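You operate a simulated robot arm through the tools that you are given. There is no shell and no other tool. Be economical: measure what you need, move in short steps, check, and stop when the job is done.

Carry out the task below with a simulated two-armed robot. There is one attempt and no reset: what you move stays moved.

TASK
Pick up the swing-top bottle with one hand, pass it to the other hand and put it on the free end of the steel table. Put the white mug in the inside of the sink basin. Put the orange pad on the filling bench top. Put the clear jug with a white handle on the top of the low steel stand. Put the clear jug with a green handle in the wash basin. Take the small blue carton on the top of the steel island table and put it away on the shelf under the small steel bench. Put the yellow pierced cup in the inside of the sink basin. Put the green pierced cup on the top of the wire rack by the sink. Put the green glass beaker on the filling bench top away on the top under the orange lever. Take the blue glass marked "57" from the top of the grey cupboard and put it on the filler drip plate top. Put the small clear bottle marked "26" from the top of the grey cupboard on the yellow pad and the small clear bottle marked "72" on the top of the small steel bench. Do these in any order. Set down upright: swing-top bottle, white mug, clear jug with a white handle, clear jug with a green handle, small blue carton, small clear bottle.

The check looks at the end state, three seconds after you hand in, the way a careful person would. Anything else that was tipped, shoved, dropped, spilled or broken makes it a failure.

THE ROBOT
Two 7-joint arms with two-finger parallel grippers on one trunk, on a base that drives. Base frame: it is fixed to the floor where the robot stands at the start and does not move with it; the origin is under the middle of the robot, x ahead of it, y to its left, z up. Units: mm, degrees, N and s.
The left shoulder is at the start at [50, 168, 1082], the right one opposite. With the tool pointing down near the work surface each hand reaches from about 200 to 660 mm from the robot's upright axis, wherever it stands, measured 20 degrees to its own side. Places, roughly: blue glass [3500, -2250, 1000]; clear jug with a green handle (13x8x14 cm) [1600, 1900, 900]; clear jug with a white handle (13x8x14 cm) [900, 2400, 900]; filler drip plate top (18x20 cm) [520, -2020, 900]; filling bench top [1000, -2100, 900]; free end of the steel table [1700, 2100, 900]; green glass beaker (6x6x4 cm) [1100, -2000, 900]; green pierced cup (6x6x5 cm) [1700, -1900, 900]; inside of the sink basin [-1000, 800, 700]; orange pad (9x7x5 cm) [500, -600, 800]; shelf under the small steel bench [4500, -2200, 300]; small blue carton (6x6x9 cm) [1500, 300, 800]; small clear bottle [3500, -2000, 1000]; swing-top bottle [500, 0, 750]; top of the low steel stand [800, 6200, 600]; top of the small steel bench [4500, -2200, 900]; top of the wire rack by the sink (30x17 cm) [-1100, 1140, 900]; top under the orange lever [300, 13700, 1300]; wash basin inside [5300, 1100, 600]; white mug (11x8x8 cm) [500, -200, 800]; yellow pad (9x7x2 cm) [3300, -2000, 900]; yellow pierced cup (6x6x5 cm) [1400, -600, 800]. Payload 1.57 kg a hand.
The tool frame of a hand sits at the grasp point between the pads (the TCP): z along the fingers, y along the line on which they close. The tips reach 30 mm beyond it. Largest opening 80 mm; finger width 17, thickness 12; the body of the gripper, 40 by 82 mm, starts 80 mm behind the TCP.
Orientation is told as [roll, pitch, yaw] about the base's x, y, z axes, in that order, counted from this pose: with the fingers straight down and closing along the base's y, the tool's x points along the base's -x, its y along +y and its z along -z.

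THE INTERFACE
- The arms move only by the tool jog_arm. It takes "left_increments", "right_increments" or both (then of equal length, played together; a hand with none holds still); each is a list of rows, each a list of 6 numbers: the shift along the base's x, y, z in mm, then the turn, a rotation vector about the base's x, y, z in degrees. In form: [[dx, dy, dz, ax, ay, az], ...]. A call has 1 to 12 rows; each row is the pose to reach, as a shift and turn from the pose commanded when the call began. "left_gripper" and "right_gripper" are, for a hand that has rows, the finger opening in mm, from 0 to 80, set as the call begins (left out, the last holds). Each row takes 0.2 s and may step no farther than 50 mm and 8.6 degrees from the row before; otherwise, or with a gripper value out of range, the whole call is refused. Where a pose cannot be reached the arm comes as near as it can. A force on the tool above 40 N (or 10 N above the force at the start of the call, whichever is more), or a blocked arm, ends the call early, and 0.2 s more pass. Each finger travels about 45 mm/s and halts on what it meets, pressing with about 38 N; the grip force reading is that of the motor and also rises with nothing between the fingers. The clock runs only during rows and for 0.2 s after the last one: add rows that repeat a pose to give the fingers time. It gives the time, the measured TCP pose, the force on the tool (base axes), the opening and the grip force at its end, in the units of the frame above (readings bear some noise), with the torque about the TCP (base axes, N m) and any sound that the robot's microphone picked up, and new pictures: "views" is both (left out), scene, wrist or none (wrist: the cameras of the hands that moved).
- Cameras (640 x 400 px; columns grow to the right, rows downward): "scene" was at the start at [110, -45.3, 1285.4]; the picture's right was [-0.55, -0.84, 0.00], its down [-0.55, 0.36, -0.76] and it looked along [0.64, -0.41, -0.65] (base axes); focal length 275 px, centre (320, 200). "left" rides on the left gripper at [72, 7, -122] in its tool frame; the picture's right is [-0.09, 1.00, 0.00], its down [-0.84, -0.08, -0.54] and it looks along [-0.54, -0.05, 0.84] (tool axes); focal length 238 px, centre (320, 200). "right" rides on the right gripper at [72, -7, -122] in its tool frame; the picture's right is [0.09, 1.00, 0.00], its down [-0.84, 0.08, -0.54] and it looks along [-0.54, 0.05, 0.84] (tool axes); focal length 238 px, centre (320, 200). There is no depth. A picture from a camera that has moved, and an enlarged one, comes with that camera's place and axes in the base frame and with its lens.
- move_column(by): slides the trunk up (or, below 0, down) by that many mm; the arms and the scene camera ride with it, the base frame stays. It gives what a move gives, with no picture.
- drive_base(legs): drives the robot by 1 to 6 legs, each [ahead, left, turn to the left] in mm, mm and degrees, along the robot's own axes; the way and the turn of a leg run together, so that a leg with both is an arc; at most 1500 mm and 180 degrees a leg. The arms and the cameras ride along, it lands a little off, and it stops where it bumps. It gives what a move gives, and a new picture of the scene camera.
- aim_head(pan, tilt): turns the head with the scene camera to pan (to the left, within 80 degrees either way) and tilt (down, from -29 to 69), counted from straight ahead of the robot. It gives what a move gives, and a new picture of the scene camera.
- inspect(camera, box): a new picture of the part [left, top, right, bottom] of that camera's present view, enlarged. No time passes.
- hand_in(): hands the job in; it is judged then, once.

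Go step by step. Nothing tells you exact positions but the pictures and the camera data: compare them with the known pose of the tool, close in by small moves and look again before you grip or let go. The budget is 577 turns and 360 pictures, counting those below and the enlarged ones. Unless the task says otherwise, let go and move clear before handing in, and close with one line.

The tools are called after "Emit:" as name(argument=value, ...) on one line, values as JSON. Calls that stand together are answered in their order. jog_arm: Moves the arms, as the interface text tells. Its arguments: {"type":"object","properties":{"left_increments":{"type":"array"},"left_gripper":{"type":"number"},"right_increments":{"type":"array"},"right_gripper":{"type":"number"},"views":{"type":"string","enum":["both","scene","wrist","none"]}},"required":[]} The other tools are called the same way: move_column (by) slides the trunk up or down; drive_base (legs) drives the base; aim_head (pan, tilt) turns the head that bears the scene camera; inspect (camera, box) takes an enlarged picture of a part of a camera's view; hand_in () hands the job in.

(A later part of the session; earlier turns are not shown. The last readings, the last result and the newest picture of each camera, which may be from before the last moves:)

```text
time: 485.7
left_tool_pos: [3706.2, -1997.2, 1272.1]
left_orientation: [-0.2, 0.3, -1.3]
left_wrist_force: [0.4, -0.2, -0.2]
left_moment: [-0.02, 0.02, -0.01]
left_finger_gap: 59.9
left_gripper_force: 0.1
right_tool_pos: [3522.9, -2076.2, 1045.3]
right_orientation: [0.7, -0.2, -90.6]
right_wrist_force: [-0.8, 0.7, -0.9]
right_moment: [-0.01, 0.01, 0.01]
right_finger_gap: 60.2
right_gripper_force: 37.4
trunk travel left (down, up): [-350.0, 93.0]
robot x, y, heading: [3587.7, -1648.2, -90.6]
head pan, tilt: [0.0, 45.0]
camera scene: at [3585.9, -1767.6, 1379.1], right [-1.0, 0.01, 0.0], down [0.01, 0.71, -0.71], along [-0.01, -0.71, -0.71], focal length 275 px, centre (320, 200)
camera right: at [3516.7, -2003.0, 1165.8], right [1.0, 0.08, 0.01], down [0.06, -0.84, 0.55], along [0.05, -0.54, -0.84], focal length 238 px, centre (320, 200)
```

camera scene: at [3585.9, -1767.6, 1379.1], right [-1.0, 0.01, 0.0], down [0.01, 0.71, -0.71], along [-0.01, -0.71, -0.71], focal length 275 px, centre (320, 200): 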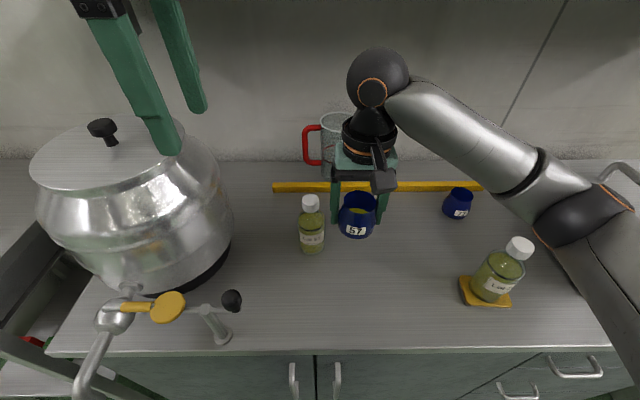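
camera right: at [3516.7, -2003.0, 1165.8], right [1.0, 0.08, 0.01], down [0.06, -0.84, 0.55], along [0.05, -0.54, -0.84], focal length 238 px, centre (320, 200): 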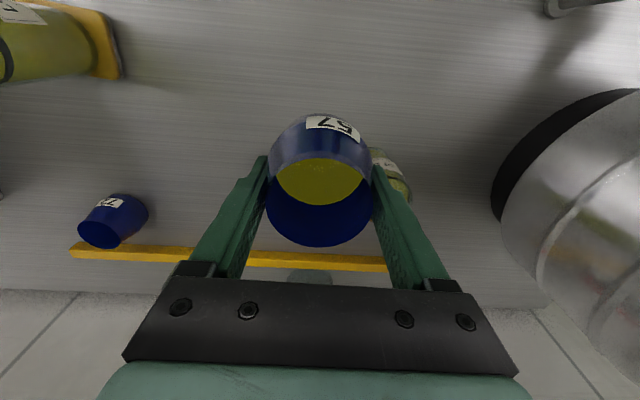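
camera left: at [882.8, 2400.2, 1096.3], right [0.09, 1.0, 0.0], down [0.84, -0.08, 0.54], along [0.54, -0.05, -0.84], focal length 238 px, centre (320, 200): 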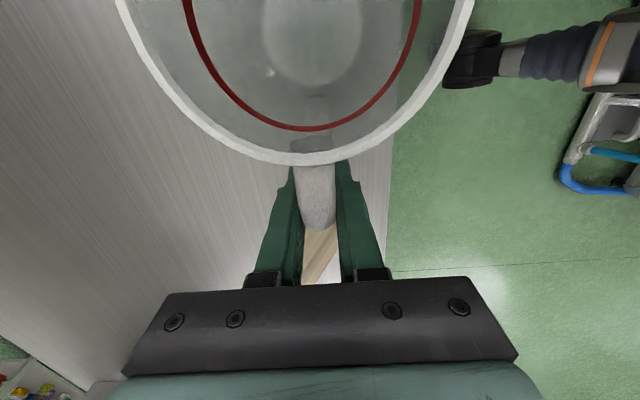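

The glass is held level. Back off, face −x and drive along the lane to the filling bench.

Emit:
drive_base(legs=[[-380, 0, 0], [0, 0, -89.5], [1300, 0, 0]])

Emit:
aim_head(pan=30, tilt=25)

```text
time: 497.9
left_tool_pos: [1943.0, -1403.6, 1272.4]
left_orientation: [-0.2, 0.2, -90.9]
left_wrist_force: [0.7, -0.9, 0.0]
left_moment: [0.0, 0.02, -0.01]
left_finger_gap: 60.2
left_gripper_force: 0.1
right_tool_pos: [1862.5, -1218.5, 1045.0]
right_orientation: [0.7, -0.2, 179.7]
right_wrist_force: [-0.3, -0.8, -0.2]
right_moment: [-0.01, 0.0, 0.01]
right_finger_gap: 60.0
right_gripper_force: 38.1
trunk travel left (down, up): [-350.0, 93.0]
robot x, y, heading: [2291.3, -1284.7, 179.6]
head pan, tilt: [0.0, 45.0]
camera scene: at [2170.6, -1280.8, 1379.0], right [0.01, 1.0, 0.0], down [0.71, 0.0, -0.71], along [-0.71, 0.0, -0.71], focal length 275 px, centre (320, 200)
```

scene: 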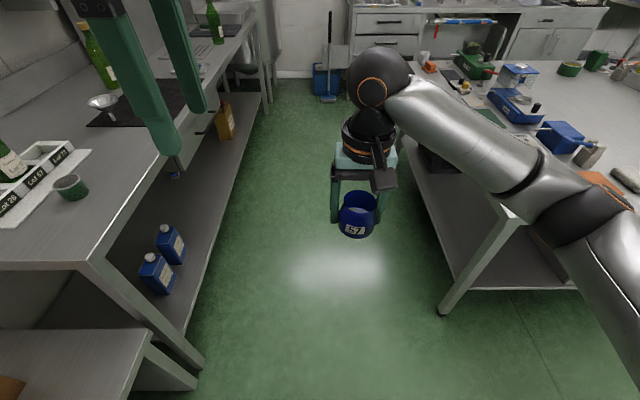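

```text
time: 498.9
left_tool_pos: [1943.7, -1404.3, 1273.0]
left_orientation: [-0.1, 0.2, -91.0]
left_wrist_force: [0.0, 0.4, -0.1]
left_moment: [-0.01, 0.0, -0.02]
left_finger_gap: 59.8
left_gripper_force: 0.0
right_tool_pos: [1863.9, -1219.9, 1046.4]
right_orientation: [0.6, -0.1, 179.6]
right_wrist_force: [-0.9, 0.1, -0.5]
right_moment: [0.0, 0.01, 0.02]
right_finger_gap: 59.7
right_gripper_force: 37.9
trunk travel left (down, up): [-350.0, 93.0]
robot x, y, heading: [2291.8, -1282.1, 179.6]
head pan, tilt: [30.0, 25.0]
camera scene: at [2172.0, -1326.8, 1409.6], right [-0.49, 0.87, 0.0], down [0.37, 0.21, -0.91], along [-0.79, -0.45, -0.42], focal length 275 px, centre (320, 200)
```

scene: 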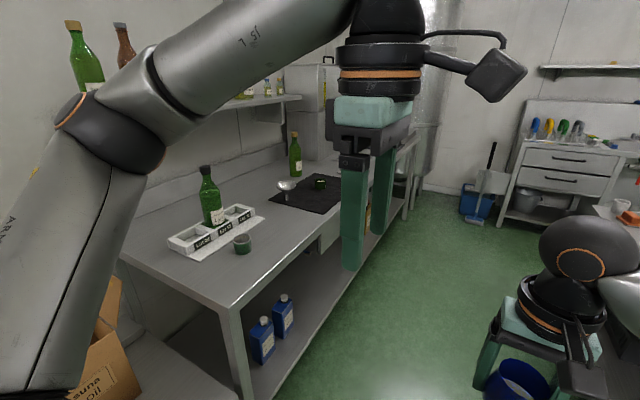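

The green cup is at about (1612,-1959) next to the bottle tray; the beaker is on a black mat further left. Position in front of the cup.

Emit:
drive_base(legs=[[0, 0, 90.4], [0, -740, 0], [150, 0, 0]])

Emit:
aim_head(pan=0, tilt=45)

```text
time: 510.7
left_tool_pos: [1671.8, -1785.4, 1272.0]
left_orientation: [-0.1, 0.2, -0.4]
left_wrist_force: [0.0, 0.0, -0.1]
left_moment: [0.03, -0.01, 0.0]
left_finger_gap: 60.2
left_gripper_force: 0.3
right_tool_pos: [1488.7, -1867.6, 1045.2]
right_orientation: [0.8, -0.3, -89.6]
right_wrist_force: [-0.4, -0.3, -0.9]
right_moment: [0.02, -0.02, -0.01]
right_finger_gap: 59.4
right_gripper_force: 38.1
trunk travel left (down, up): [-350.0, 93.0]
robot x, y, heading: [1548.0, -1435.8, -89.4]
head pan, tilt: [30.0, 25.0]
camera scene: at [1592.1, -1556.2, 1409.5], right [-0.86, -0.51, 0.0], down [-0.21, 0.37, -0.91], along [0.46, -0.78, -0.42], focal length 275 px, centre (320, 200)
```

scene: 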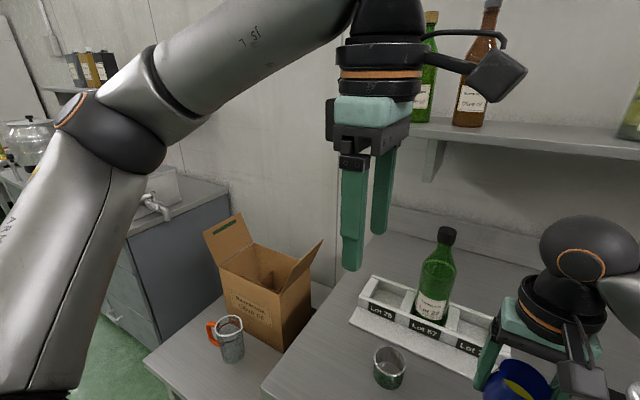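

```text
time: 511.6
left_tool_pos: [1671.8, -1784.1, 1272.0]
left_orientation: [-0.2, 0.3, -0.3]
left_wrist_force: [-0.4, -0.1, -0.1]
left_moment: [0.02, 0.0, 0.01]
left_finger_gap: 59.9
left_gripper_force: 0.1
right_tool_pos: [1488.2, -1866.3, 1045.7]
right_orientation: [0.7, -0.2, -89.6]
right_wrist_force: [-0.5, 0.3, -0.8]
right_moment: [0.02, 0.01, 0.01]
right_finger_gap: 59.5
right_gripper_force: 37.6
trunk travel left (down, up): [-350.0, 93.0]
robot x, y, heading: [1547.5, -1437.1, -89.8]
head pan, tilt: [0.0, 45.0]
camera scene: at [1546.1, -1557.2, 1379.1], right [-1.0, -0.01, 0.0], down [-0.01, 0.71, -0.71], along [0.01, -0.71, -0.71], focal length 275 px, centre (320, 200)
```

scene: 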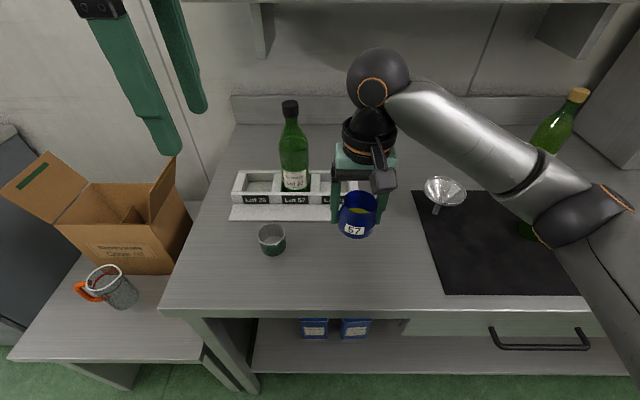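

Emit:
jog_arm(left_increments=[[-2, -20, -45, 0, 0, 0], [-4, -40, -90, 0, 0, 0], [-6, -60, -135, 0, 0, 0], [-8, -80, -175, 0, 0, 0], [-9, -105, -210, 0, 0, 0], [-9, -130, -240, 0, 0, 0], [-9, -137, -270, 0, 0, 0], [-9, -137, -270, 0, 0, 0]], left_gripper=80, views="both")

```text
time: 513.5
left_tool_pos: [1663.5, -1920.4, 1001.8]
left_orientation: [-0.2, 0.2, -0.4]
left_wrist_force: [1.3, -0.2, -0.1]
left_moment: [0.0, -0.02, 0.02]
left_finger_gap: 79.9
left_gripper_force: 0.1
right_tool_pos: [1488.2, -1866.2, 1045.8]
right_orientation: [0.7, -0.2, -89.6]
right_wrist_force: [-0.9, 0.2, -1.1]
right_moment: [-0.02, -0.01, 0.02]
right_finger_gap: 59.2
right_gripper_force: 38.3
trunk travel left (down, up): [-350.0, 93.0]
robot x, y, heading: [1545.2, -1438.3, -89.8]
head pan, tilt: [0.0, 45.0]
camera scene: at [1546.0, -1557.1, 1379.1], right [-1.0, -0.01, 0.0], down [0.0, 0.71, -0.71], along [0.0, -0.71, -0.71], focal length 275 px, centre (320, 200)
camera left: at [1592.5, -1913.0, 1124.3], right [0.1, 1.0, 0.0], down [0.84, -0.08, 0.54], along [0.54, -0.06, -0.84], focal length 238 px, centre (320, 200)
```

scene: 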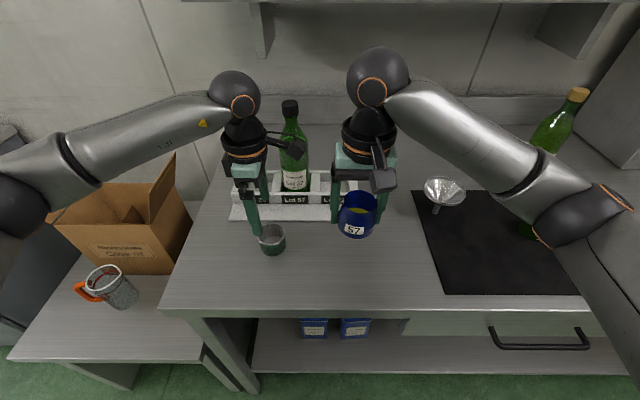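
left: 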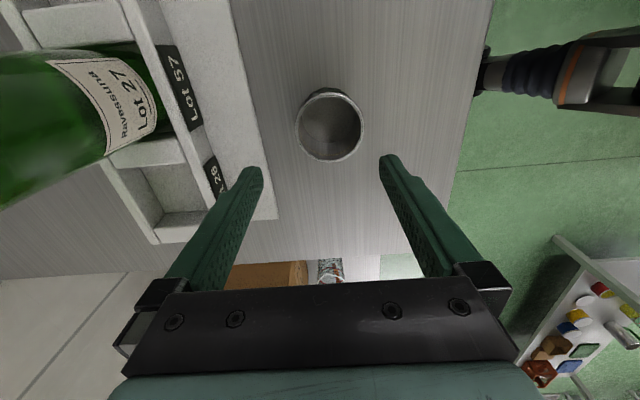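

Cup centre at (1655,-1912). Descend and grip.

Emit:
jog_arm(left_increments=[[-8, 8, -35, 0, 0, 0], [-8, 8, -75, 0, 0, 0], [-8, 8, -103, 0, 0, 0], [-8, 8, -103, 0, 0, 0]], views="wrist")

Emit:
jog_arm(left_increments=[[0, 0, 0, 0, 0, 0], [0, 0, 0, 0, 0, 0], [0, 0, 0, 0, 0, 0], [0, 0, 0, 0, 0, 0], [0, 0, 0, 0, 0, 0], [0, 0, 8, 0, 0, 0], [0, 0, 25, 0, 0, 0], [0, 0, 60, 0, 0, 0], [0, 0, 100, 0, 0, 0]], left_gripper=40, views="both")

```text
time: 514.3
left_tool_pos: [1654.5, -1909.5, 909.1]
left_orientation: [0.0, 0.5, -0.4]
left_wrist_force: [2.8, 10.6, 12.6]
left_moment: [0.85, -0.2, -0.03]
left_finger_gap: 80.2
left_gripper_force: 0.1
right_tool_pos: [1488.8, -1867.1, 1044.8]
right_orientation: [0.8, -0.3, -89.5]
right_wrist_force: [0.3, 0.2, -0.6]
right_moment: [0.02, 0.01, 0.0]
right_finger_gap: 59.2
right_gripper_force: 38.3
trunk travel left (down, up): [-350.0, 93.0]
robot x, y, heading: [1545.2, -1439.0, -89.4]
head pan, tilt: [0.0, 45.0]
stopped in row 4 (left hand): the force on the tool passed its limit at 51 N (the readings are from after the stop); the commanded pose is now the measured one
camera left: at [1583.9, -1903.2, 1032.7], right [0.1, 1.0, 0.0], down [0.84, -0.08, 0.54], along [0.53, -0.05, -0.84], focal length 238 px, centre (320, 200)
```

left: 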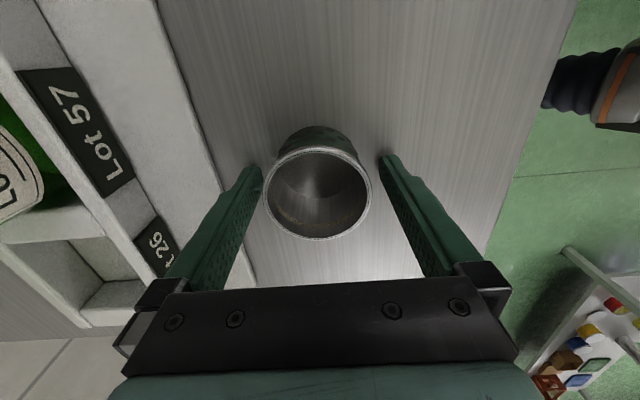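

```text
time: 516.3
left_tool_pos: [1653.9, -1913.2, 1008.3]
left_orientation: [-0.3, 0.4, -0.4]
left_wrist_force: [0.7, 0.5, -1.3]
left_moment: [0.0, -0.05, 0.02]
left_finger_gap: 55.3
left_gripper_force: 37.8
right_tool_pos: [1488.9, -1867.0, 1045.5]
right_orientation: [0.7, -0.2, -89.6]
right_wrist_force: [0.7, 0.0, -0.9]
right_moment: [-0.04, 0.02, -0.02]
right_finger_gap: 59.1
right_gripper_force: 38.5
trunk travel left (down, up): [-350.0, 93.0]
robot x, y, heading: [1548.0, -1437.1, -89.5]
head pan, tilt: [0.0, 45.0]
camera scene: at [1546.0, -1557.1, 1379.0], right [-1.0, -0.01, 0.0], down [0.0, 0.71, -0.71], along [0.0, -0.71, -0.71], focal length 275 px, centre (320, 200)
camera left: at [1583.4, -1904.7, 1130.3], right [0.1, 1.0, -0.01], down [0.84, -0.08, 0.54], along [0.53, -0.06, -0.84], focal length 238 px, centre (320, 200)
```

scene: 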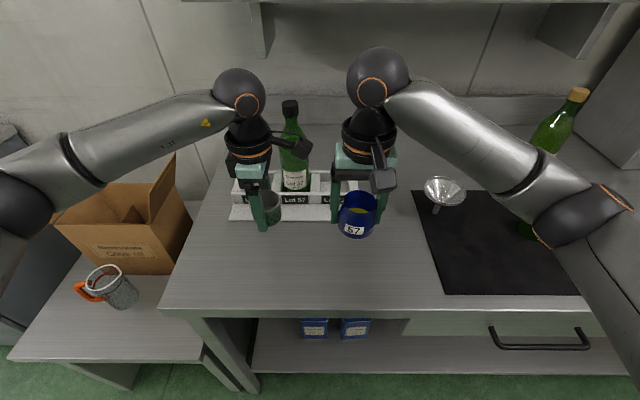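
left: 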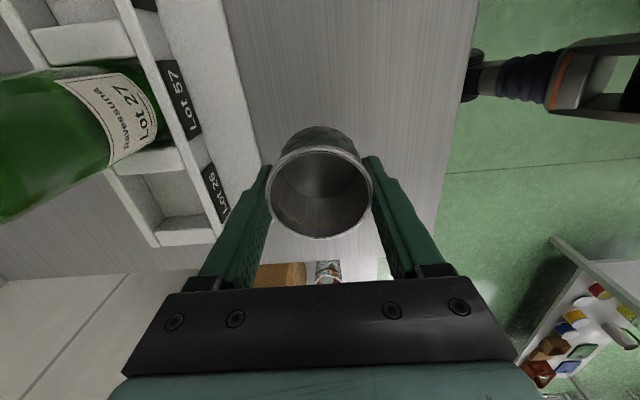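

The green cup is held. Now along the bench to the filler drip plate (x≈520).

Emit:
drive_base(legs=[[-150, 0, -0.4], [0, -930, 0]])

Emit:
aim_head(pan=-5, tilt=35)

```text
time: 525.8
left_tool_pos: [714.2, -1767.1, 1007.8]
left_orientation: [-0.3, 0.4, -0.6]
left_wrist_force: [-0.4, 0.2, -1.3]
left_moment: [-0.03, 0.02, -0.02]
left_finger_gap: 52.8
left_gripper_force: 38.1
right_tool_pos: [550.0, -1720.8, 1044.7]
right_orientation: [0.6, -0.1, -89.9]
right_wrist_force: [0.6, -0.3, -0.7]
right_moment: [0.01, 0.02, 0.02]
right_finger_gap: 59.1
right_gripper_force: 37.9
trunk travel left (down, up): [-350.0, 93.0]
robot x, y, heading: [607.1, -1292.2, -90.2]
head pan, tilt: [0.0, 45.0]
camera scene: at [608.7, -1411.3, 1379.0], right [-1.0, 0.0, 0.0], down [0.0, 0.71, -0.71], along [0.0, -0.71, -0.71], focal length 275 px, centre (320, 200)
```

scene: 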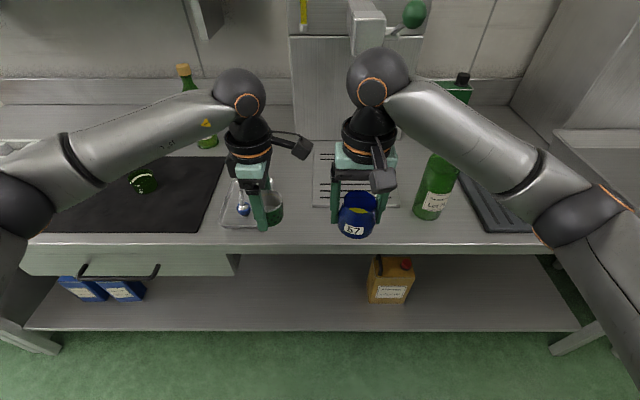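

```text
time: 526.5
left_tool_pos: [716.1, -1767.4, 1006.7]
left_orientation: [-0.3, 0.3, -0.5]
left_wrist_force: [-0.5, -0.3, -0.6]
left_moment: [-0.03, 0.02, 0.01]
left_finger_gap: 53.0
left_gripper_force: 38.3
right_tool_pos: [551.0, -1721.4, 1044.9]
right_orientation: [0.7, -0.1, -89.9]
right_wrist_force: [-1.1, -0.3, 0.5]
right_moment: [0.0, -0.02, -0.01]
right_finger_gap: 59.4
right_gripper_force: 37.8
trunk travel left (down, up): [-350.0, 93.0]
robot x, y, heading: [609.5, -1293.8, -89.7]
head pan, tilt: [-5.0, 35.0]
camera scene: at [601.1, -1417.7, 1393.8], right [-1.0, 0.08, 0.0], down [0.05, 0.57, -0.82], along [-0.07, -0.82, -0.57], focal length 275 px, centre (320, 200)
```

scene: 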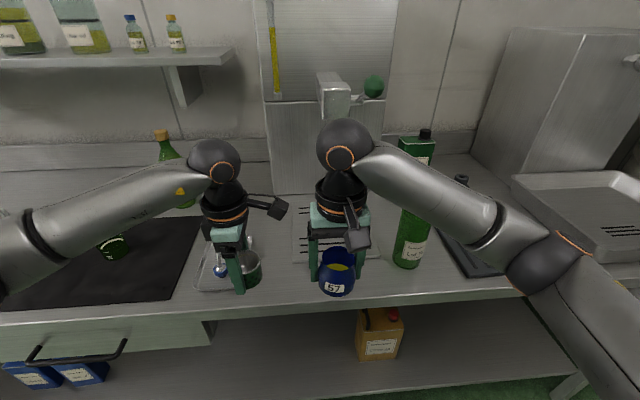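

The slotted drip plate spans about x 422…625, y −1864…−2045. Drive closer and check from the wrist camera.

Emit:
drive_base(legs=[[165, 0, 0]])

Emit:
aim_head(pan=-5, tilt=48)

Emit:
inspect(camera="right", box=[0, 0, 640, 400])

```text
time: 528.0
left_tool_pos: [715.0, -1931.5, 1007.7]
left_orientation: [-0.2, 0.4, -0.6]
left_wrist_force: [0.6, 0.0, -1.2]
left_moment: [0.03, -0.01, 0.02]
left_finger_gap: 52.8
left_gripper_force: 38.0
right_tool_pos: [549.3, -1885.9, 1045.2]
right_orientation: [0.6, -0.2, -89.9]
right_wrist_force: [0.4, 0.1, -1.0]
right_moment: [0.02, -0.03, -0.03]
right_finger_gap: 59.3
right_gripper_force: 38.0
trunk travel left (down, up): [-350.0, 93.0]
robot x, y, heading: [611.4, -1454.7, -89.9]
head pan, tilt: [-5.0, 35.0]
camera scene: at [601.2, -1582.1, 1393.7], right [-1.0, 0.09, 0.0], down [0.05, 0.57, -0.82], along [-0.07, -0.82, -0.57], focal length 275 px, centre (320, 200)
```

scene: 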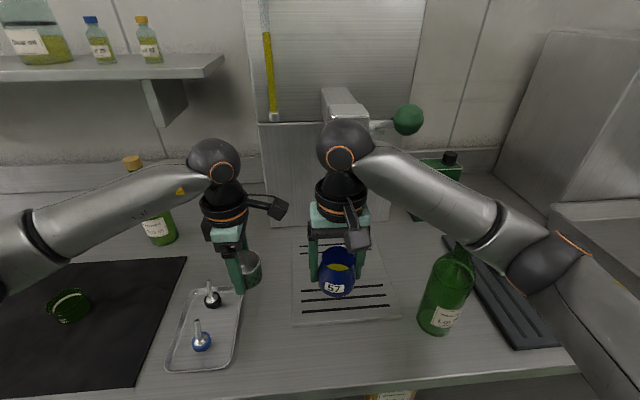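

```text
time: 528.7
left_tool_pos: [714.7, -1929.6, 1006.6]
left_orientation: [-0.3, 0.4, -0.7]
left_wrist_force: [-0.1, 0.1, -1.7]
left_moment: [-0.01, 0.0, 0.01]
left_finger_gap: 52.3
left_gripper_force: 38.0
right_tool_pos: [550.1, -1884.8, 1044.7]
right_orientation: [0.7, -0.2, -90.0]
right_wrist_force: [0.0, 0.0, -0.9]
right_moment: [0.03, 0.02, -0.01]
right_finger_gap: 59.3
right_gripper_force: 38.4
trunk travel left (down, up): [-350.0, 93.0]
robot x, y, heading: [609.2, -1454.0, -89.7]
head pan, tilt: [-5.0, 48.0]
camera scene: at [602.0, -1572.0, 1374.9], right [-1.0, 0.09, 0.0], down [0.06, 0.74, -0.67], along [-0.06, -0.67, -0.74], focal length 275 px, centre (320, 200)
```

scene: 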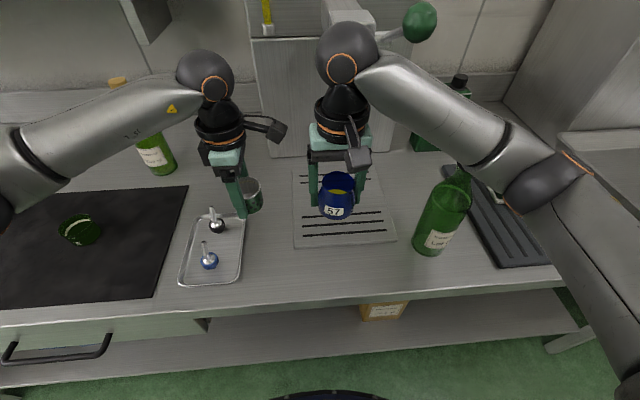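

```text
1.00 times, centred on (320, 200) of right (not enlarged: the box is as wide or as high as the picture)
camera zoom: at [542.6, -1811.5, 1165.6], right [1.0, 0.09, 0.01], down [0.07, -0.83, 0.55], along [0.06, -0.54, -0.84], focal length 238 px, centre (320, 200)
```

zoom: 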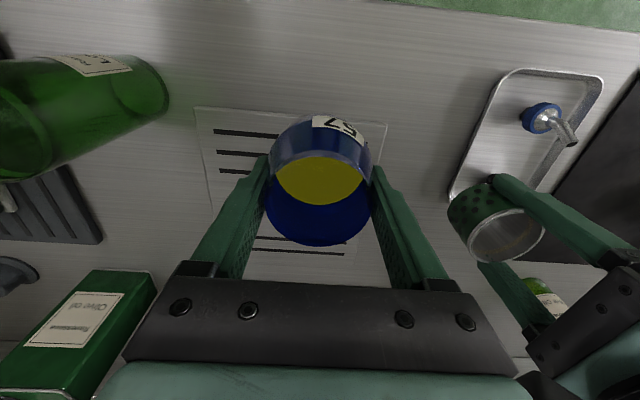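

The cup's holes are visible — right one. Plate centre (522,-1975). Move the glass over (522,-1955) and lower.

Emit:
jog_arm(right_increments=[[-14, -35, -10, 0, 0, 0], [-28, -70, -30, 0, 0, 0], [-28, -70, -60, 0, 0, 0], [-28, -70, -90, 0, 0, 0], [-28, -70, -100, 0, 0, 0]], views="wrist")

```text
time: 529.9
left_tool_pos: [714.8, -1930.2, 1008.3]
left_orientation: [-0.2, 0.4, -0.6]
left_wrist_force: [0.3, 0.2, 0.0]
left_moment: [0.0, 0.0, -0.03]
left_finger_gap: 52.8
left_gripper_force: 37.8
right_tool_pos: [521.0, -1956.1, 944.8]
right_orientation: [0.8, -0.2, -90.0]
right_wrist_force: [-0.3, 0.3, -0.1]
right_moment: [0.03, -0.02, 0.0]
right_finger_gap: 59.4
right_gripper_force: 38.2
trunk travel left (down, up): [-350.0, 93.0]
robot x, y, heading: [607.0, -1455.9, -90.0]
head pan, tilt: [-5.0, 48.0]
camera right: at [514.0, -1882.9, 1065.2], right [1.0, 0.09, 0.01], down [0.07, -0.84, 0.55], along [0.06, -0.54, -0.84], focal length 238 px, centre (320, 200)
```

right: 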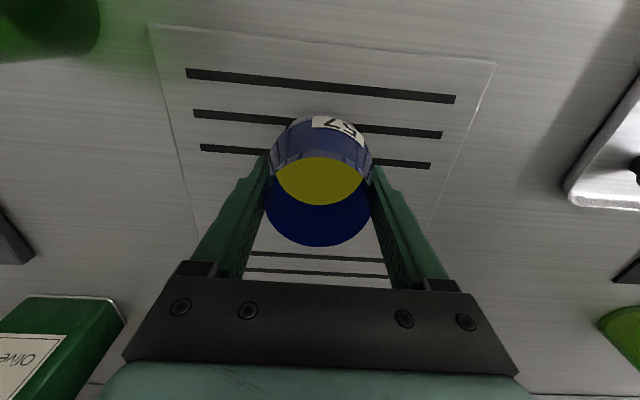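

Emit:
jog_arm(right_increments=[[0, 0, -5, 0, 0, 0], [0, 0, -9, 0, 0, 0], [0, 0, -13, 0, 0, 0], [0, 0, -16, 0, 0, 0]], views="none")

Emit:
jog_arm(right_increments=[[0, 0, -2, 0, 0, 0], [0, 0, -4, 0, 0, 0]], views="none")

```text
time: 530.9
left_tool_pos: [714.7, -1929.4, 1008.8]
left_orientation: [-0.3, 0.4, -0.5]
left_wrist_force: [-0.2, 0.6, -1.1]
left_moment: [-0.01, 0.01, 0.0]
left_finger_gap: 52.6
left_gripper_force: 38.4
right_tool_pos: [521.1, -1954.5, 928.3]
right_orientation: [0.7, -0.2, -89.9]
right_wrist_force: [-0.1, 0.5, -1.5]
right_moment: [-0.04, 0.02, -0.01]
right_finger_gap: 59.2
right_gripper_force: 37.8
trunk travel left (down, up): [-350.0, 93.0]
robot x, y, heading: [609.2, -1450.0, -90.0]
head pan, tilt: [-5.0, 48.0]
```

```text
time: 531.5
left_tool_pos: [714.9, -1930.2, 1006.2]
left_orientation: [-0.3, 0.4, -0.7]
left_wrist_force: [0.4, 0.0, -0.6]
left_moment: [-0.04, -0.04, 0.02]
left_finger_gap: 52.8
left_gripper_force: 38.0
right_tool_pos: [521.2, -1953.4, 926.1]
right_orientation: [0.7, -0.3, -89.9]
right_wrist_force: [-0.8, 0.9, 1.8]
right_moment: [0.06, 0.06, 0.0]
right_finger_gap: 59.2
right_gripper_force: 38.2
trunk travel left (down, up): [-350.0, 93.0]
robot x, y, heading: [611.8, -1458.7, -90.0]
head pan, tilt: [-5.0, 48.0]
```

Emit:
jog_arm(right_increments=[[0, 0, -2, 0, 0, 0], [0, 0, -2, 0, 0, 0]], views="none")

```text
time: 532.1
left_tool_pos: [715.2, -1930.4, 1008.4]
left_orientation: [-0.4, 0.3, -0.7]
left_wrist_force: [0.1, 0.3, -0.8]
left_moment: [-0.03, -0.02, -0.01]
left_finger_gap: 52.6
left_gripper_force: 37.9
right_tool_pos: [522.7, -1955.1, 925.5]
right_orientation: [0.7, -0.5, -89.8]
right_wrist_force: [-0.6, -2.7, 14.8]
right_moment: [0.22, 0.38, 0.06]
right_finger_gap: 59.1
right_gripper_force: 38.5
trunk travel left (down, up): [-350.0, 93.0]
robot x, y, heading: [612.1, -1457.3, -90.0]
head pan, tilt: [-5.0, 48.0]
```

Set down. Open and rise.

Emit:
jog_arm(right_increments=[[0, 0, 2, 0, 0, 0], [0, 0, 2, 0, 0, 0], [0, 0, 2, 0, 0, 0], [0, 0, 2, 0, 0, 0], [0, 0, 20, 0, 0, 0], [0, 0, 55, 0, 0, 0], [0, 0, 95, 0, 0, 0], [0, 30, 130, 0, 0, 0], [0, 60, 150, 0, 0, 0]], right_gripper=80, views="both")

```text
time: 534.3
left_tool_pos: [718.4, -1935.9, 1004.4]
left_orientation: [0.2, 0.4, -0.4]
left_wrist_force: [-0.4, 0.1, -0.2]
left_moment: [0.02, -0.02, 0.02]
left_finger_gap: 52.7
left_gripper_force: 38.1
right_tool_pos: [523.1, -1897.5, 1046.9]
right_orientation: [-1.1, 3.5, -90.1]
right_wrist_force: [0.2, 0.2, 0.0]
right_moment: [0.01, -0.03, 0.02]
right_finger_gap: 79.8
right_gripper_force: 0.0
trunk travel left (down, up): [-350.0, 93.0]
robot x, y, heading: [609.4, -1455.8, -89.4]
head pan, tilt: [-5.0, 48.0]
stopped in row 9 (right hand): the arm was blocked; the commanded pose is now the measured one
camera scene: at [604.7, -1581.4, 1374.4], right [-1.0, 0.08, 0.0], down [0.06, 0.74, -0.66], along [-0.06, -0.66, -0.75], focal length 275 px, centre (320, 200)
camera right: at [520.2, -1831.9, 1171.6], right [1.0, 0.09, -0.01], down [0.09, -0.87, 0.49], along [0.03, -0.49, -0.87], focal length 238 px, centre (320, 200)
```

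scene: 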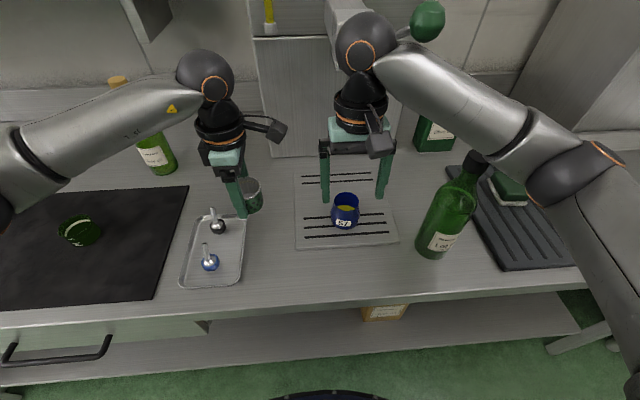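
right: 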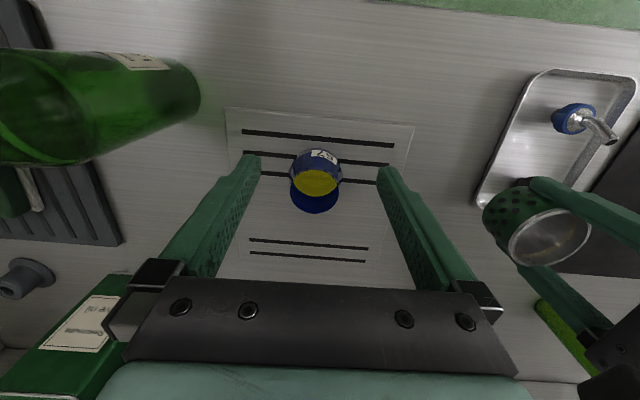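

The glass stands on the plate. The wrist touched the filler head on rising; move back toward me (not up).

Emit:
jog_arm(right_increments=[[0, 15, -15, 0, 0, 0], [0, 40, -15, 1, -1.5, 0], [0, 70, 0, 1.5, -3, 0], [0, 100, 20, 1.5, -3.5, 0]], views="scene")

```text
time: 535.3
left_tool_pos: [716.4, -1931.5, 1007.7]
left_orientation: [-0.3, 0.4, -0.5]
left_wrist_force: [0.2, -0.5, -1.7]
left_moment: [0.0, 0.0, -0.02]
left_finger_gap: 52.7
left_gripper_force: 38.3
right_tool_pos: [520.9, -1794.2, 1078.9]
right_orientation: [3.1, 3.5, -90.1]
right_wrist_force: [-0.4, 0.4, -0.3]
right_moment: [-0.01, 0.0, -0.02]
right_finger_gap: 80.1
right_gripper_force: 0.1
trunk travel left (down, up): [-350.0, 93.0]
robot x, y, heading: [610.5, -1458.7, -90.0]
head pan, tilt: [-5.0, 48.0]
camera scene: at [603.0, -1573.4, 1374.9], right [-1.0, 0.08, 0.0], down [0.06, 0.74, -0.67], along [-0.06, -0.67, -0.74], focal length 275 px, centre (320, 200)
```

scene: 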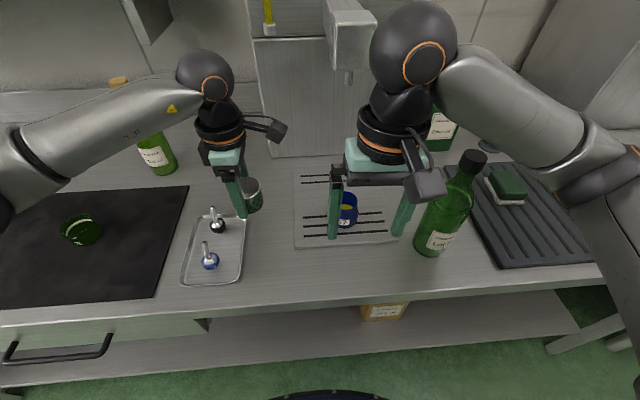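

Glass done. Next the orange pad from the island corner: level the right hand, back up and turn around.

Emit:
jog_arm(right_increments=[[0, 20, 10, -1.7, 1.5, 0], [0, 40, 20, -3.5, 3.1, 0], [0, 40, 20, -3.5, 3.1, 0]], views="none")

Emit:
drive_base(legs=[[-280, 0, 0], [0, 0, 180], [0, 60, 0]])

Emit:
aim_head(pan=0, tilt=45)

```text
time: 536.1
left_tool_pos: [715.3, -1931.9, 1008.2]
left_orientation: [-0.3, 0.3, -0.5]
left_wrist_force: [-0.1, 0.4, -1.3]
left_moment: [0.01, 0.0, -0.01]
left_finger_gap: 52.7
left_gripper_force: 37.9
right_tool_pos: [522.1, -1753.8, 1100.0]
right_orientation: [0.0, -0.1, -90.1]
right_wrist_force: [0.2, 0.6, 0.2]
right_moment: [0.0, -0.02, 0.01]
right_finger_gap: 80.1
right_gripper_force: 0.1
trunk travel left (down, up): [-350.0, 93.0]
robot x, y, heading: [610.0, -1454.9, -89.8]
head pan, tilt: [-5.0, 48.0]
```

```text
time: 546.2
left_tool_pos: [438.0, -704.5, 1006.7]
left_orientation: [-0.1, 0.4, -179.9]
left_wrist_force: [0.7, 0.4, -0.6]
left_moment: [0.03, -0.01, 0.0]
left_finger_gap: 52.5
left_gripper_force: 37.9
right_tool_pos: [632.4, -879.6, 1099.4]
right_orientation: [0.0, 0.0, 90.6]
right_wrist_force: [-0.8, 0.1, 0.8]
right_moment: [0.01, 0.0, 0.01]
right_finger_gap: 80.1
right_gripper_force: 0.0
trunk travel left (down, up): [-350.0, 93.0]
robot x, y, heading: [549.9, -1180.3, 90.7]
head pan, tilt: [-5.0, 48.0]
camera scene: at [553.1, -1059.3, 1374.9], right [1.0, -0.07, 0.0], down [-0.05, -0.74, -0.67], along [0.05, 0.67, -0.74], focal length 275 px, centre (320, 200)
```

scene: 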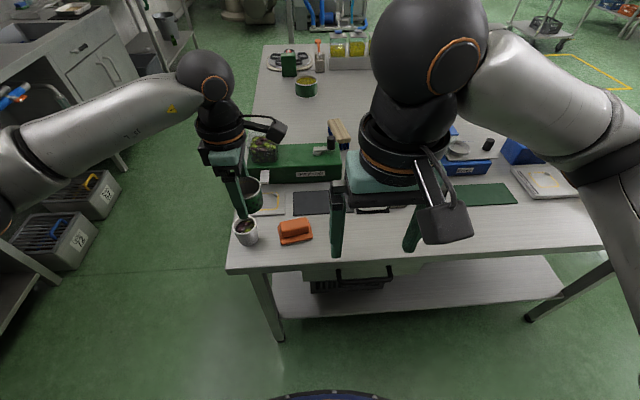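

```text
time: 546.9
left_tool_pos: [438.7, -704.6, 1006.7]
left_orientation: [-0.4, 0.3, -179.9]
left_wrist_force: [0.7, -0.3, -0.6]
left_moment: [0.0, 0.0, -0.01]
left_finger_gap: 52.5
left_gripper_force: 38.1
right_tool_pos: [632.9, -880.4, 1099.3]
right_orientation: [0.0, 0.0, 90.6]
right_wrist_force: [-0.3, 1.1, -0.2]
right_moment: [0.0, 0.02, 0.02]
right_finger_gap: 80.0
right_gripper_force: 0.2
trunk travel left (down, up): [-350.0, 93.0]
robot x, y, heading: [550.7, -1181.3, 91.0]
head pan, tilt: [0.0, 45.0]
camera scene: at [546.8, -1056.6, 1379.0], right [1.0, 0.01, 0.0], down [0.01, -0.71, -0.71], along [-0.01, 0.71, -0.71], focal length 275 px, centre (320, 200)
```

scene: 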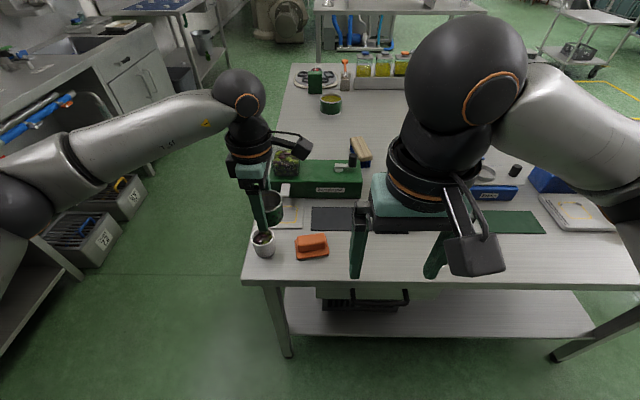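

Emit:
inspect(camera="scene", box=[230, 210, 350, 285])

```text
5.33 times, centred on (290, 248) of scene
camera zoom: at [546.8, -1056.6, 1379.0], right [1.0, 0.01, 0.0], down [0.01, -0.71, -0.71], along [-0.01, 0.71, -0.71], focal length 1466 px, centre (480, -53)
```

zoom: 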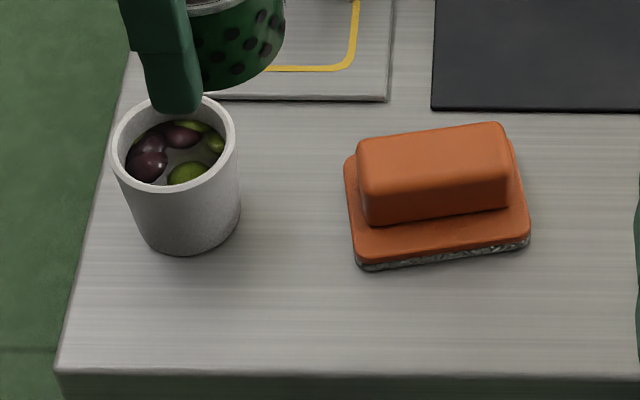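

The orange pad has a raised grip ridge along x, centre (520,-641). Move the left hand aside and turn the right hand to close across the ridge.

Emit:
jog_arm(left_increments=[[-11, -6, 6, 0, 0, 0], [-22, -12, 12, 0, 0, 0], [-33, -18, 18, 0, 0, 0], [-44, -24, 24, 0, 0, 0], [-55, -30, 30, 0, 0, 0], [-66, -36, 36, 0, 0, 0], [-77, -42, 42, 0, 0, 0], [-88, -48, 48, 0, 0, 0], [-99, -54, 54, 0, 0, 0], [-110, -60, 60, 0, 0, 0]], right_increments=[[0, 10, 0, 0, 0, -8.2], [0, 20, 0, 0, 0, -16.4], [0, 30, 0, 0, 0, -24.6], [0, 40, 0, 0, 0, -32.8], [0, 50, 0, 0, 0, -41], [-10, 60, -10, 0, 0, -49.2], [-20, 80, -20, 0, 0, -57.4], [-40, 110, -30, 0, 0, -65.6], [-60, 140, -50, 0, 0, -73.8], [-80, 170, -70, 0, 0, -82]], views="none")

Emit:
jog_arm(right_increments=[[-15, 30, -20, 0, 0, 0], [-33, 69, -40, 0, 0, 0], [-33, 69, -70, 0, 0, 0], [-33, 69, -70, 0, 0, 0]], right_gripper=60, views="both")

```text
time: 549.1
left_tool_pos: [327.3, -763.4, 1066.0]
left_orientation: [-0.2, 0.5, -179.9]
left_wrist_force: [0.0, 0.1, -1.0]
left_moment: [0.01, 0.02, 0.01]
left_finger_gap: 52.3
left_gripper_force: 37.9
right_tool_pos: [552.8, -708.0, 1028.0]
right_orientation: [0.0, 0.1, 8.4]
right_wrist_force: [-0.8, 0.5, 0.3]
right_moment: [-0.02, 0.01, 0.0]
right_finger_gap: 79.8
right_gripper_force: 0.1
trunk travel left (down, up): [-350.0, 93.0]
robot x, y, heading: [546.5, -1178.9, 90.7]
head pan, tilt: [0.0, 45.0]
```

```text
time: 550.1
left_tool_pos: [328.8, -765.0, 1067.7]
left_orientation: [-0.3, 0.4, -179.8]
left_wrist_force: [0.3, -0.9, -1.2]
left_moment: [0.01, -0.01, 0.01]
left_finger_gap: 52.3
left_gripper_force: 38.6
right_tool_pos: [517.5, -639.0, 957.7]
right_orientation: [0.1, 0.0, 8.7]
right_wrist_force: [-0.9, 1.1, 0.3]
right_moment: [-0.02, 0.01, -0.01]
right_finger_gap: 60.2
right_gripper_force: 0.1
trunk travel left (down, up): [-350.0, 93.0]
robot x, y, heading: [548.4, -1179.7, 90.8]
head pan, tilt: [0.0, 45.0]
camera scene: at [546.6, -1056.7, 1379.1], right [1.0, 0.01, 0.0], down [0.01, -0.71, -0.71], along [-0.01, 0.71, -0.71], focal length 275 px, centre (320, 200)
camera right: at [448.6, -655.7, 1078.5], right [-0.24, 0.97, 0.0], down [0.82, 0.2, 0.54], along [0.53, 0.13, -0.84], focal length 238 px, centre (320, 200)
```

scene: 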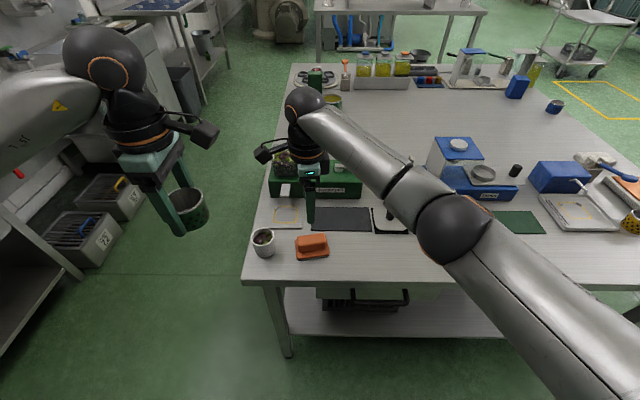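
right: 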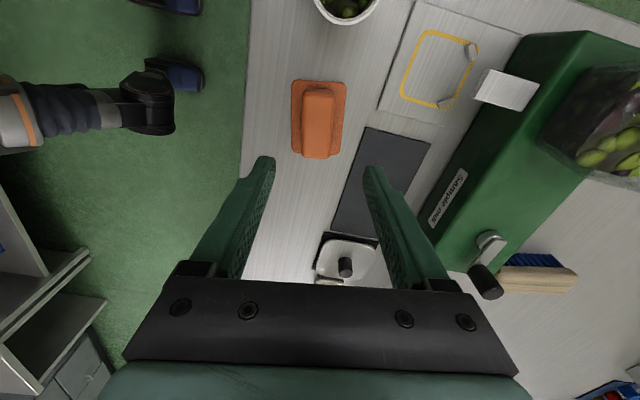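

Aligned over the ridge. Descend and grip.

Emit:
jog_arm(right_increments=[[-1, 0, -45, 0, 0, 0], [-1, 0, -90, 0, 0, 0], [-1, 0, -124, 0, 0, 0], [-1, 0, -124, 0, 0, 0]], views="none")

Emit:
jog_arm(right_increments=[[0, 0, 0, 0, 0, 0], [0, 0, 0, 0, 0, 0], [0, 0, 0, 0, 0, 0], [0, 0, 0, 0, 0, 0], [0, 0, 0, 0, 0, 0], [0, 0, 0, 0, 0, 0], [0, 0, 10, 0, 0, 0], [0, 0, 40, 0, 0, 0], [0, 0, 80, 0, 0, 0]], right_gripper=10, views="wrist")

```text
time: 551.1
left_tool_pos: [328.6, -764.7, 1068.0]
left_orientation: [-0.3, 0.3, -179.9]
left_wrist_force: [0.1, -0.8, 0.2]
left_moment: [0.02, 0.03, -0.03]
left_finger_gap: 52.3
left_gripper_force: 37.7
right_tool_pos: [520.4, -639.3, 834.0]
right_orientation: [-0.1, 0.0, 8.6]
right_wrist_force: [1.1, 0.5, -0.6]
right_moment: [-0.03, 0.01, -0.02]
right_finger_gap: 60.2
right_gripper_force: 0.2
trunk travel left (down, up): [-350.0, 93.0]
robot x, y, heading: [548.0, -1177.7, 90.6]
head pan, tilt: [0.0, 45.0]
```

```text
time: 553.1
left_tool_pos: [327.6, -763.9, 1066.9]
left_orientation: [-0.3, 0.4, -179.9]
left_wrist_force: [0.0, -0.6, -0.2]
left_moment: [-0.01, -0.02, 0.03]
left_finger_gap: 52.3
left_gripper_force: 38.0
right_tool_pos: [520.2, -638.8, 914.1]
right_orientation: [-0.1, -0.1, 8.5]
right_wrist_force: [-0.3, -0.4, -1.6]
right_moment: [0.0, -0.01, 0.0]
right_finger_gap: 33.2
right_gripper_force: 38.0
trunk travel left (down, up): [-350.0, 93.0]
robot x, y, heading: [549.3, -1178.9, 90.8]
head pan, tilt: [0.0, 45.0]
camera right: at [451.1, -656.8, 1034.9], right [-0.24, 0.97, 0.0], down [0.82, 0.2, 0.54], along [0.53, 0.13, -0.84], focal length 238 px, centre (320, 200)
```

right: 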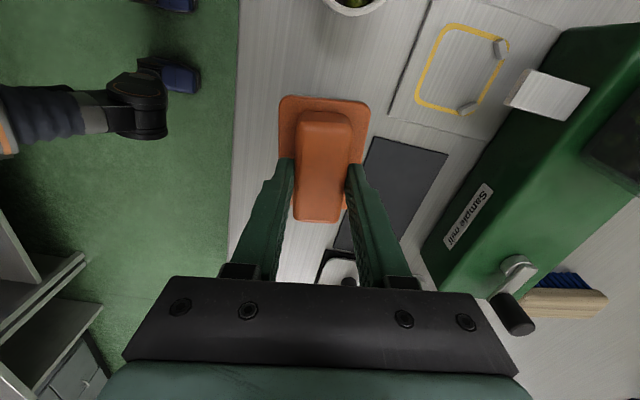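

Pad held. Raise, draw back, turn and go to the filling bench's clear spot near x≈1500.

Emit:
jog_arm(right_increments=[[0, -20, 40, 0, 0, 0], [0, -50, 75, 0, 0, 0], [0, -85, 105, 0, 0, 0], [0, -120, 110, 0, 0, 0]], views="none")

Emit:
drive_base(legs=[[-80, 0, 0], [0, 0, 179.3], [0, 850, 0], [140, 0, 0]])

```text
time: 554.1
left_tool_pos: [328.5, -763.7, 1067.5]
left_orientation: [-0.2, 0.3, -179.9]
left_wrist_force: [-0.4, 0.1, -0.3]
left_moment: [-0.02, 0.02, -0.02]
left_finger_gap: 52.3
left_gripper_force: 37.9
right_tool_pos: [518.6, -764.0, 1025.9]
right_orientation: [0.0, -0.1, 8.6]
right_wrist_force: [-0.7, 0.2, -0.6]
right_moment: [0.01, -0.02, 0.0]
right_finger_gap: 32.9
right_gripper_force: 38.2
trunk travel left (down, up): [-350.0, 93.0]
robot x, y, heading: [550.6, -1178.5, 90.6]
head pan, tilt: [0.0, 45.0]
```

```text
time: 570.5
left_tool_pos: [1584.0, -1828.6, 1067.3]
left_orientation: [-0.2, 0.2, -1.1]
left_wrist_force: [0.2, 0.2, -0.5]
left_moment: [-0.01, 0.0, 0.0]
left_finger_gap: 52.3
left_gripper_force: 38.0
right_tool_pos: [1394.2, -1825.1, 1027.4]
right_orientation: [0.0, 0.0, -172.6]
right_wrist_force: [0.0, 0.5, -1.0]
right_moment: [0.0, 0.01, 0.04]
right_finger_gap: 33.1
right_gripper_force: 38.0
trunk travel left (down, up): [-350.0, 93.0]
robot x, y, heading: [1373.4, -1409.1, -90.0]
head pan, tilt: [0.0, 45.0]
camera scene: at [1369.8, -1529.2, 1378.9], right [-1.0, 0.01, 0.0], down [0.0, 0.71, -0.71], along [0.0, -0.71, -0.71], focal length 275 px, centre (320, 200)
```

scene: 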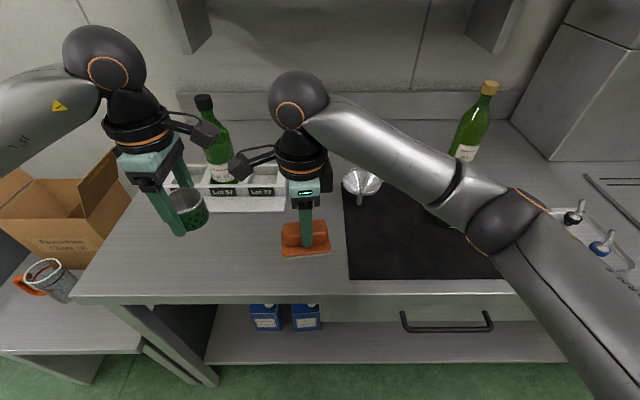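

Emit:
jog_arm(right_increments=[[20, -22, -20, 0, 0, 0], [41, -45, -40, 0, 0, 0], [41, -45, -70, 0, 0, 0], [41, -45, -78, 0, 0, 0]], views="scene")

Emit:
jog_arm(right_increments=[[0, 0, -3, 0, 0, 0], [0, 0, -6, 0, 0, 0], [0, 0, -9, 0, 0, 0]], views="none")

```text
time: 571.5
left_tool_pos: [1583.8, -1827.8, 1066.5]
left_orientation: [-0.3, 0.4, -0.9]
left_wrist_force: [-0.1, 0.8, -0.1]
left_moment: [-0.01, 0.0, 0.03]
left_finger_gap: 52.4
left_gripper_force: 37.3
right_tool_pos: [1436.2, -1869.6, 946.6]
right_orientation: [-0.1, 0.1, -172.6]
right_wrist_force: [0.2, -0.5, -0.5]
right_moment: [0.03, -0.03, 0.02]
right_finger_gap: 33.1
right_gripper_force: 37.8
trunk travel left (down, up): [-350.0, 93.0]
robot x, y, heading: [1368.8, -1409.4, -90.3]
head pan, tilt: [0.0, 45.0]
camera scene: at [1369.9, -1528.2, 1379.1], right [-1.0, 0.01, 0.0], down [0.0, 0.71, -0.71], along [0.0, -0.71, -0.71], focal length 275 px, centre (320, 200)
```

scene: 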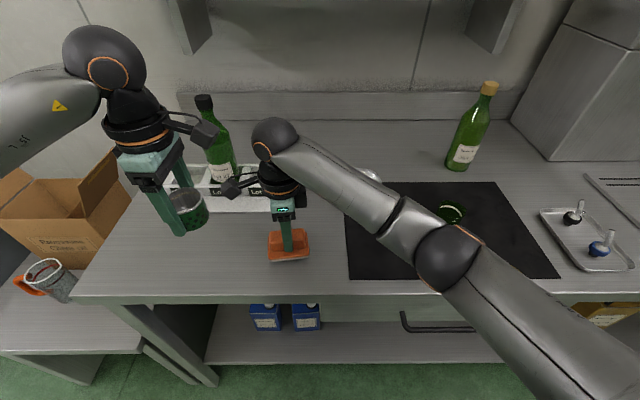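

```text
time: 572.4
left_tool_pos: [1583.9, -1826.2, 1068.6]
left_orientation: [-0.3, 0.2, -1.0]
left_wrist_force: [0.4, -0.8, -1.0]
left_moment: [-0.02, -0.02, 0.06]
left_finger_gap: 52.4
left_gripper_force: 38.3
right_tool_pos: [1435.6, -1870.8, 939.5]
right_orientation: [0.0, 0.0, -172.6]
right_wrist_force: [-0.9, 0.2, -1.4]
right_moment: [-0.03, 0.02, -0.02]
right_finger_gap: 32.9
right_gripper_force: 37.8
trunk travel left (down, up): [-350.0, 93.0]
robot x, y, heading: [1370.8, -1406.5, -90.3]
head pan, tilt: [0.0, 45.0]
```

Emit:
jog_arm(right_increments=[[0, 0, -3, 0, 0, 0], [0, 0, -6, 0, 0, 0]], views="none")

Emit:
jog_arm(right_increments=[[0, 0, -3, 0, 0, 0], [0, 0, -6, 0, 0, 0]], views="none")

```text
time: 573.0
left_tool_pos: [1584.2, -1827.6, 1067.9]
left_orientation: [-0.3, 0.4, -1.1]
left_wrist_force: [0.1, -0.1, -1.0]
left_moment: [-0.01, 0.0, 0.0]
left_finger_gap: 52.3
left_gripper_force: 38.3
right_tool_pos: [1434.2, -1870.1, 933.2]
right_orientation: [0.1, 0.1, -172.5]
right_wrist_force: [-0.1, 0.2, 3.1]
right_moment: [0.07, 0.12, -0.02]
right_finger_gap: 33.2
right_gripper_force: 38.2
trunk travel left (down, up): [-350.0, 93.0]
robot x, y, heading: [1370.7, -1408.4, -90.3]
head pan, tilt: [0.0, 45.0]
```

```text
time: 573.5
left_tool_pos: [1584.9, -1825.8, 1069.7]
left_orientation: [-0.4, 0.3, -1.0]
left_wrist_force: [0.7, -0.1, -0.3]
left_moment: [-0.01, 0.02, -0.01]
left_finger_gap: 52.2
left_gripper_force: 37.7
right_tool_pos: [1435.8, -1870.2, 930.2]
right_orientation: [0.5, 0.3, -172.5]
right_wrist_force: [-0.5, -1.9, 29.8]
right_moment: [0.11, -0.03, 0.03]
right_finger_gap: 33.5
right_gripper_force: 37.7
trunk travel left (down, up): [-350.0, 93.0]
robot x, y, heading: [1371.1, -1408.5, -90.4]
head pan, tilt: [0.0, 45.0]
```

The pad is on the bench. Release and rise.

Emit:
jog_arm(right_increments=[[0, 0, 3, 0, 0, 0], [0, 0, 3, 0, 0, 0], [0, 0, 3, 0, 0, 0], [0, 0, 30, 0, 0, 0], [0, 10, 70, 0, 0, 0], [0, 25, 110, 0, 0, 0], [0, 45, 140, 0, 0, 0]], right_gripper=70, views="scene")

```text
time: 575.1
left_tool_pos: [1579.5, -1826.6, 1073.5]
left_orientation: [-1.0, 1.4, -2.2]
left_wrist_force: [-1.6, -0.1, 0.3]
left_moment: [0.01, -0.1, 0.03]
left_finger_gap: 52.3
left_gripper_force: 37.9
right_tool_pos: [1430.2, -1837.9, 1046.2]
right_orientation: [-0.3, -1.1, -174.0]
right_wrist_force: [1.6, -0.6, -2.4]
right_moment: [-0.08, 0.34, -0.05]
right_finger_gap: 69.8
right_gripper_force: 0.0
trunk travel left (down, up): [-350.0, 93.0]
robot x, y, heading: [1372.7, -1409.7, -90.5]
head pan, tilt: [0.0, 45.0]
stopped in row 7 (left hand): the force on the tool passed its limit at 53 N (the readings are from after the stop); the commanded pose is now the measured one
camera scene: at [1369.6, -1528.3, 1379.0], right [-1.0, 0.01, 0.0], down [0.0, 0.71, -0.71], along [0.0, -0.71, -0.71], focal length 275 px, centre (320, 200)
```

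scene: 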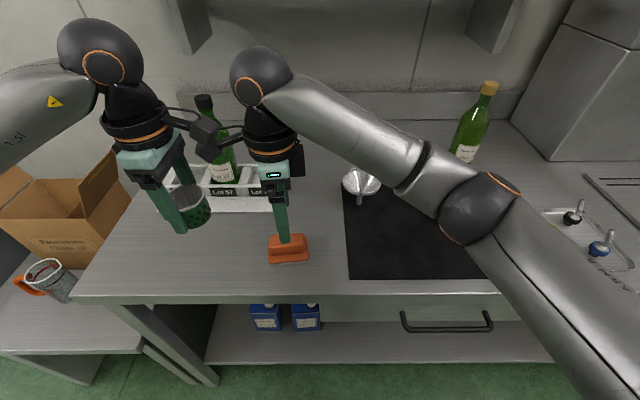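

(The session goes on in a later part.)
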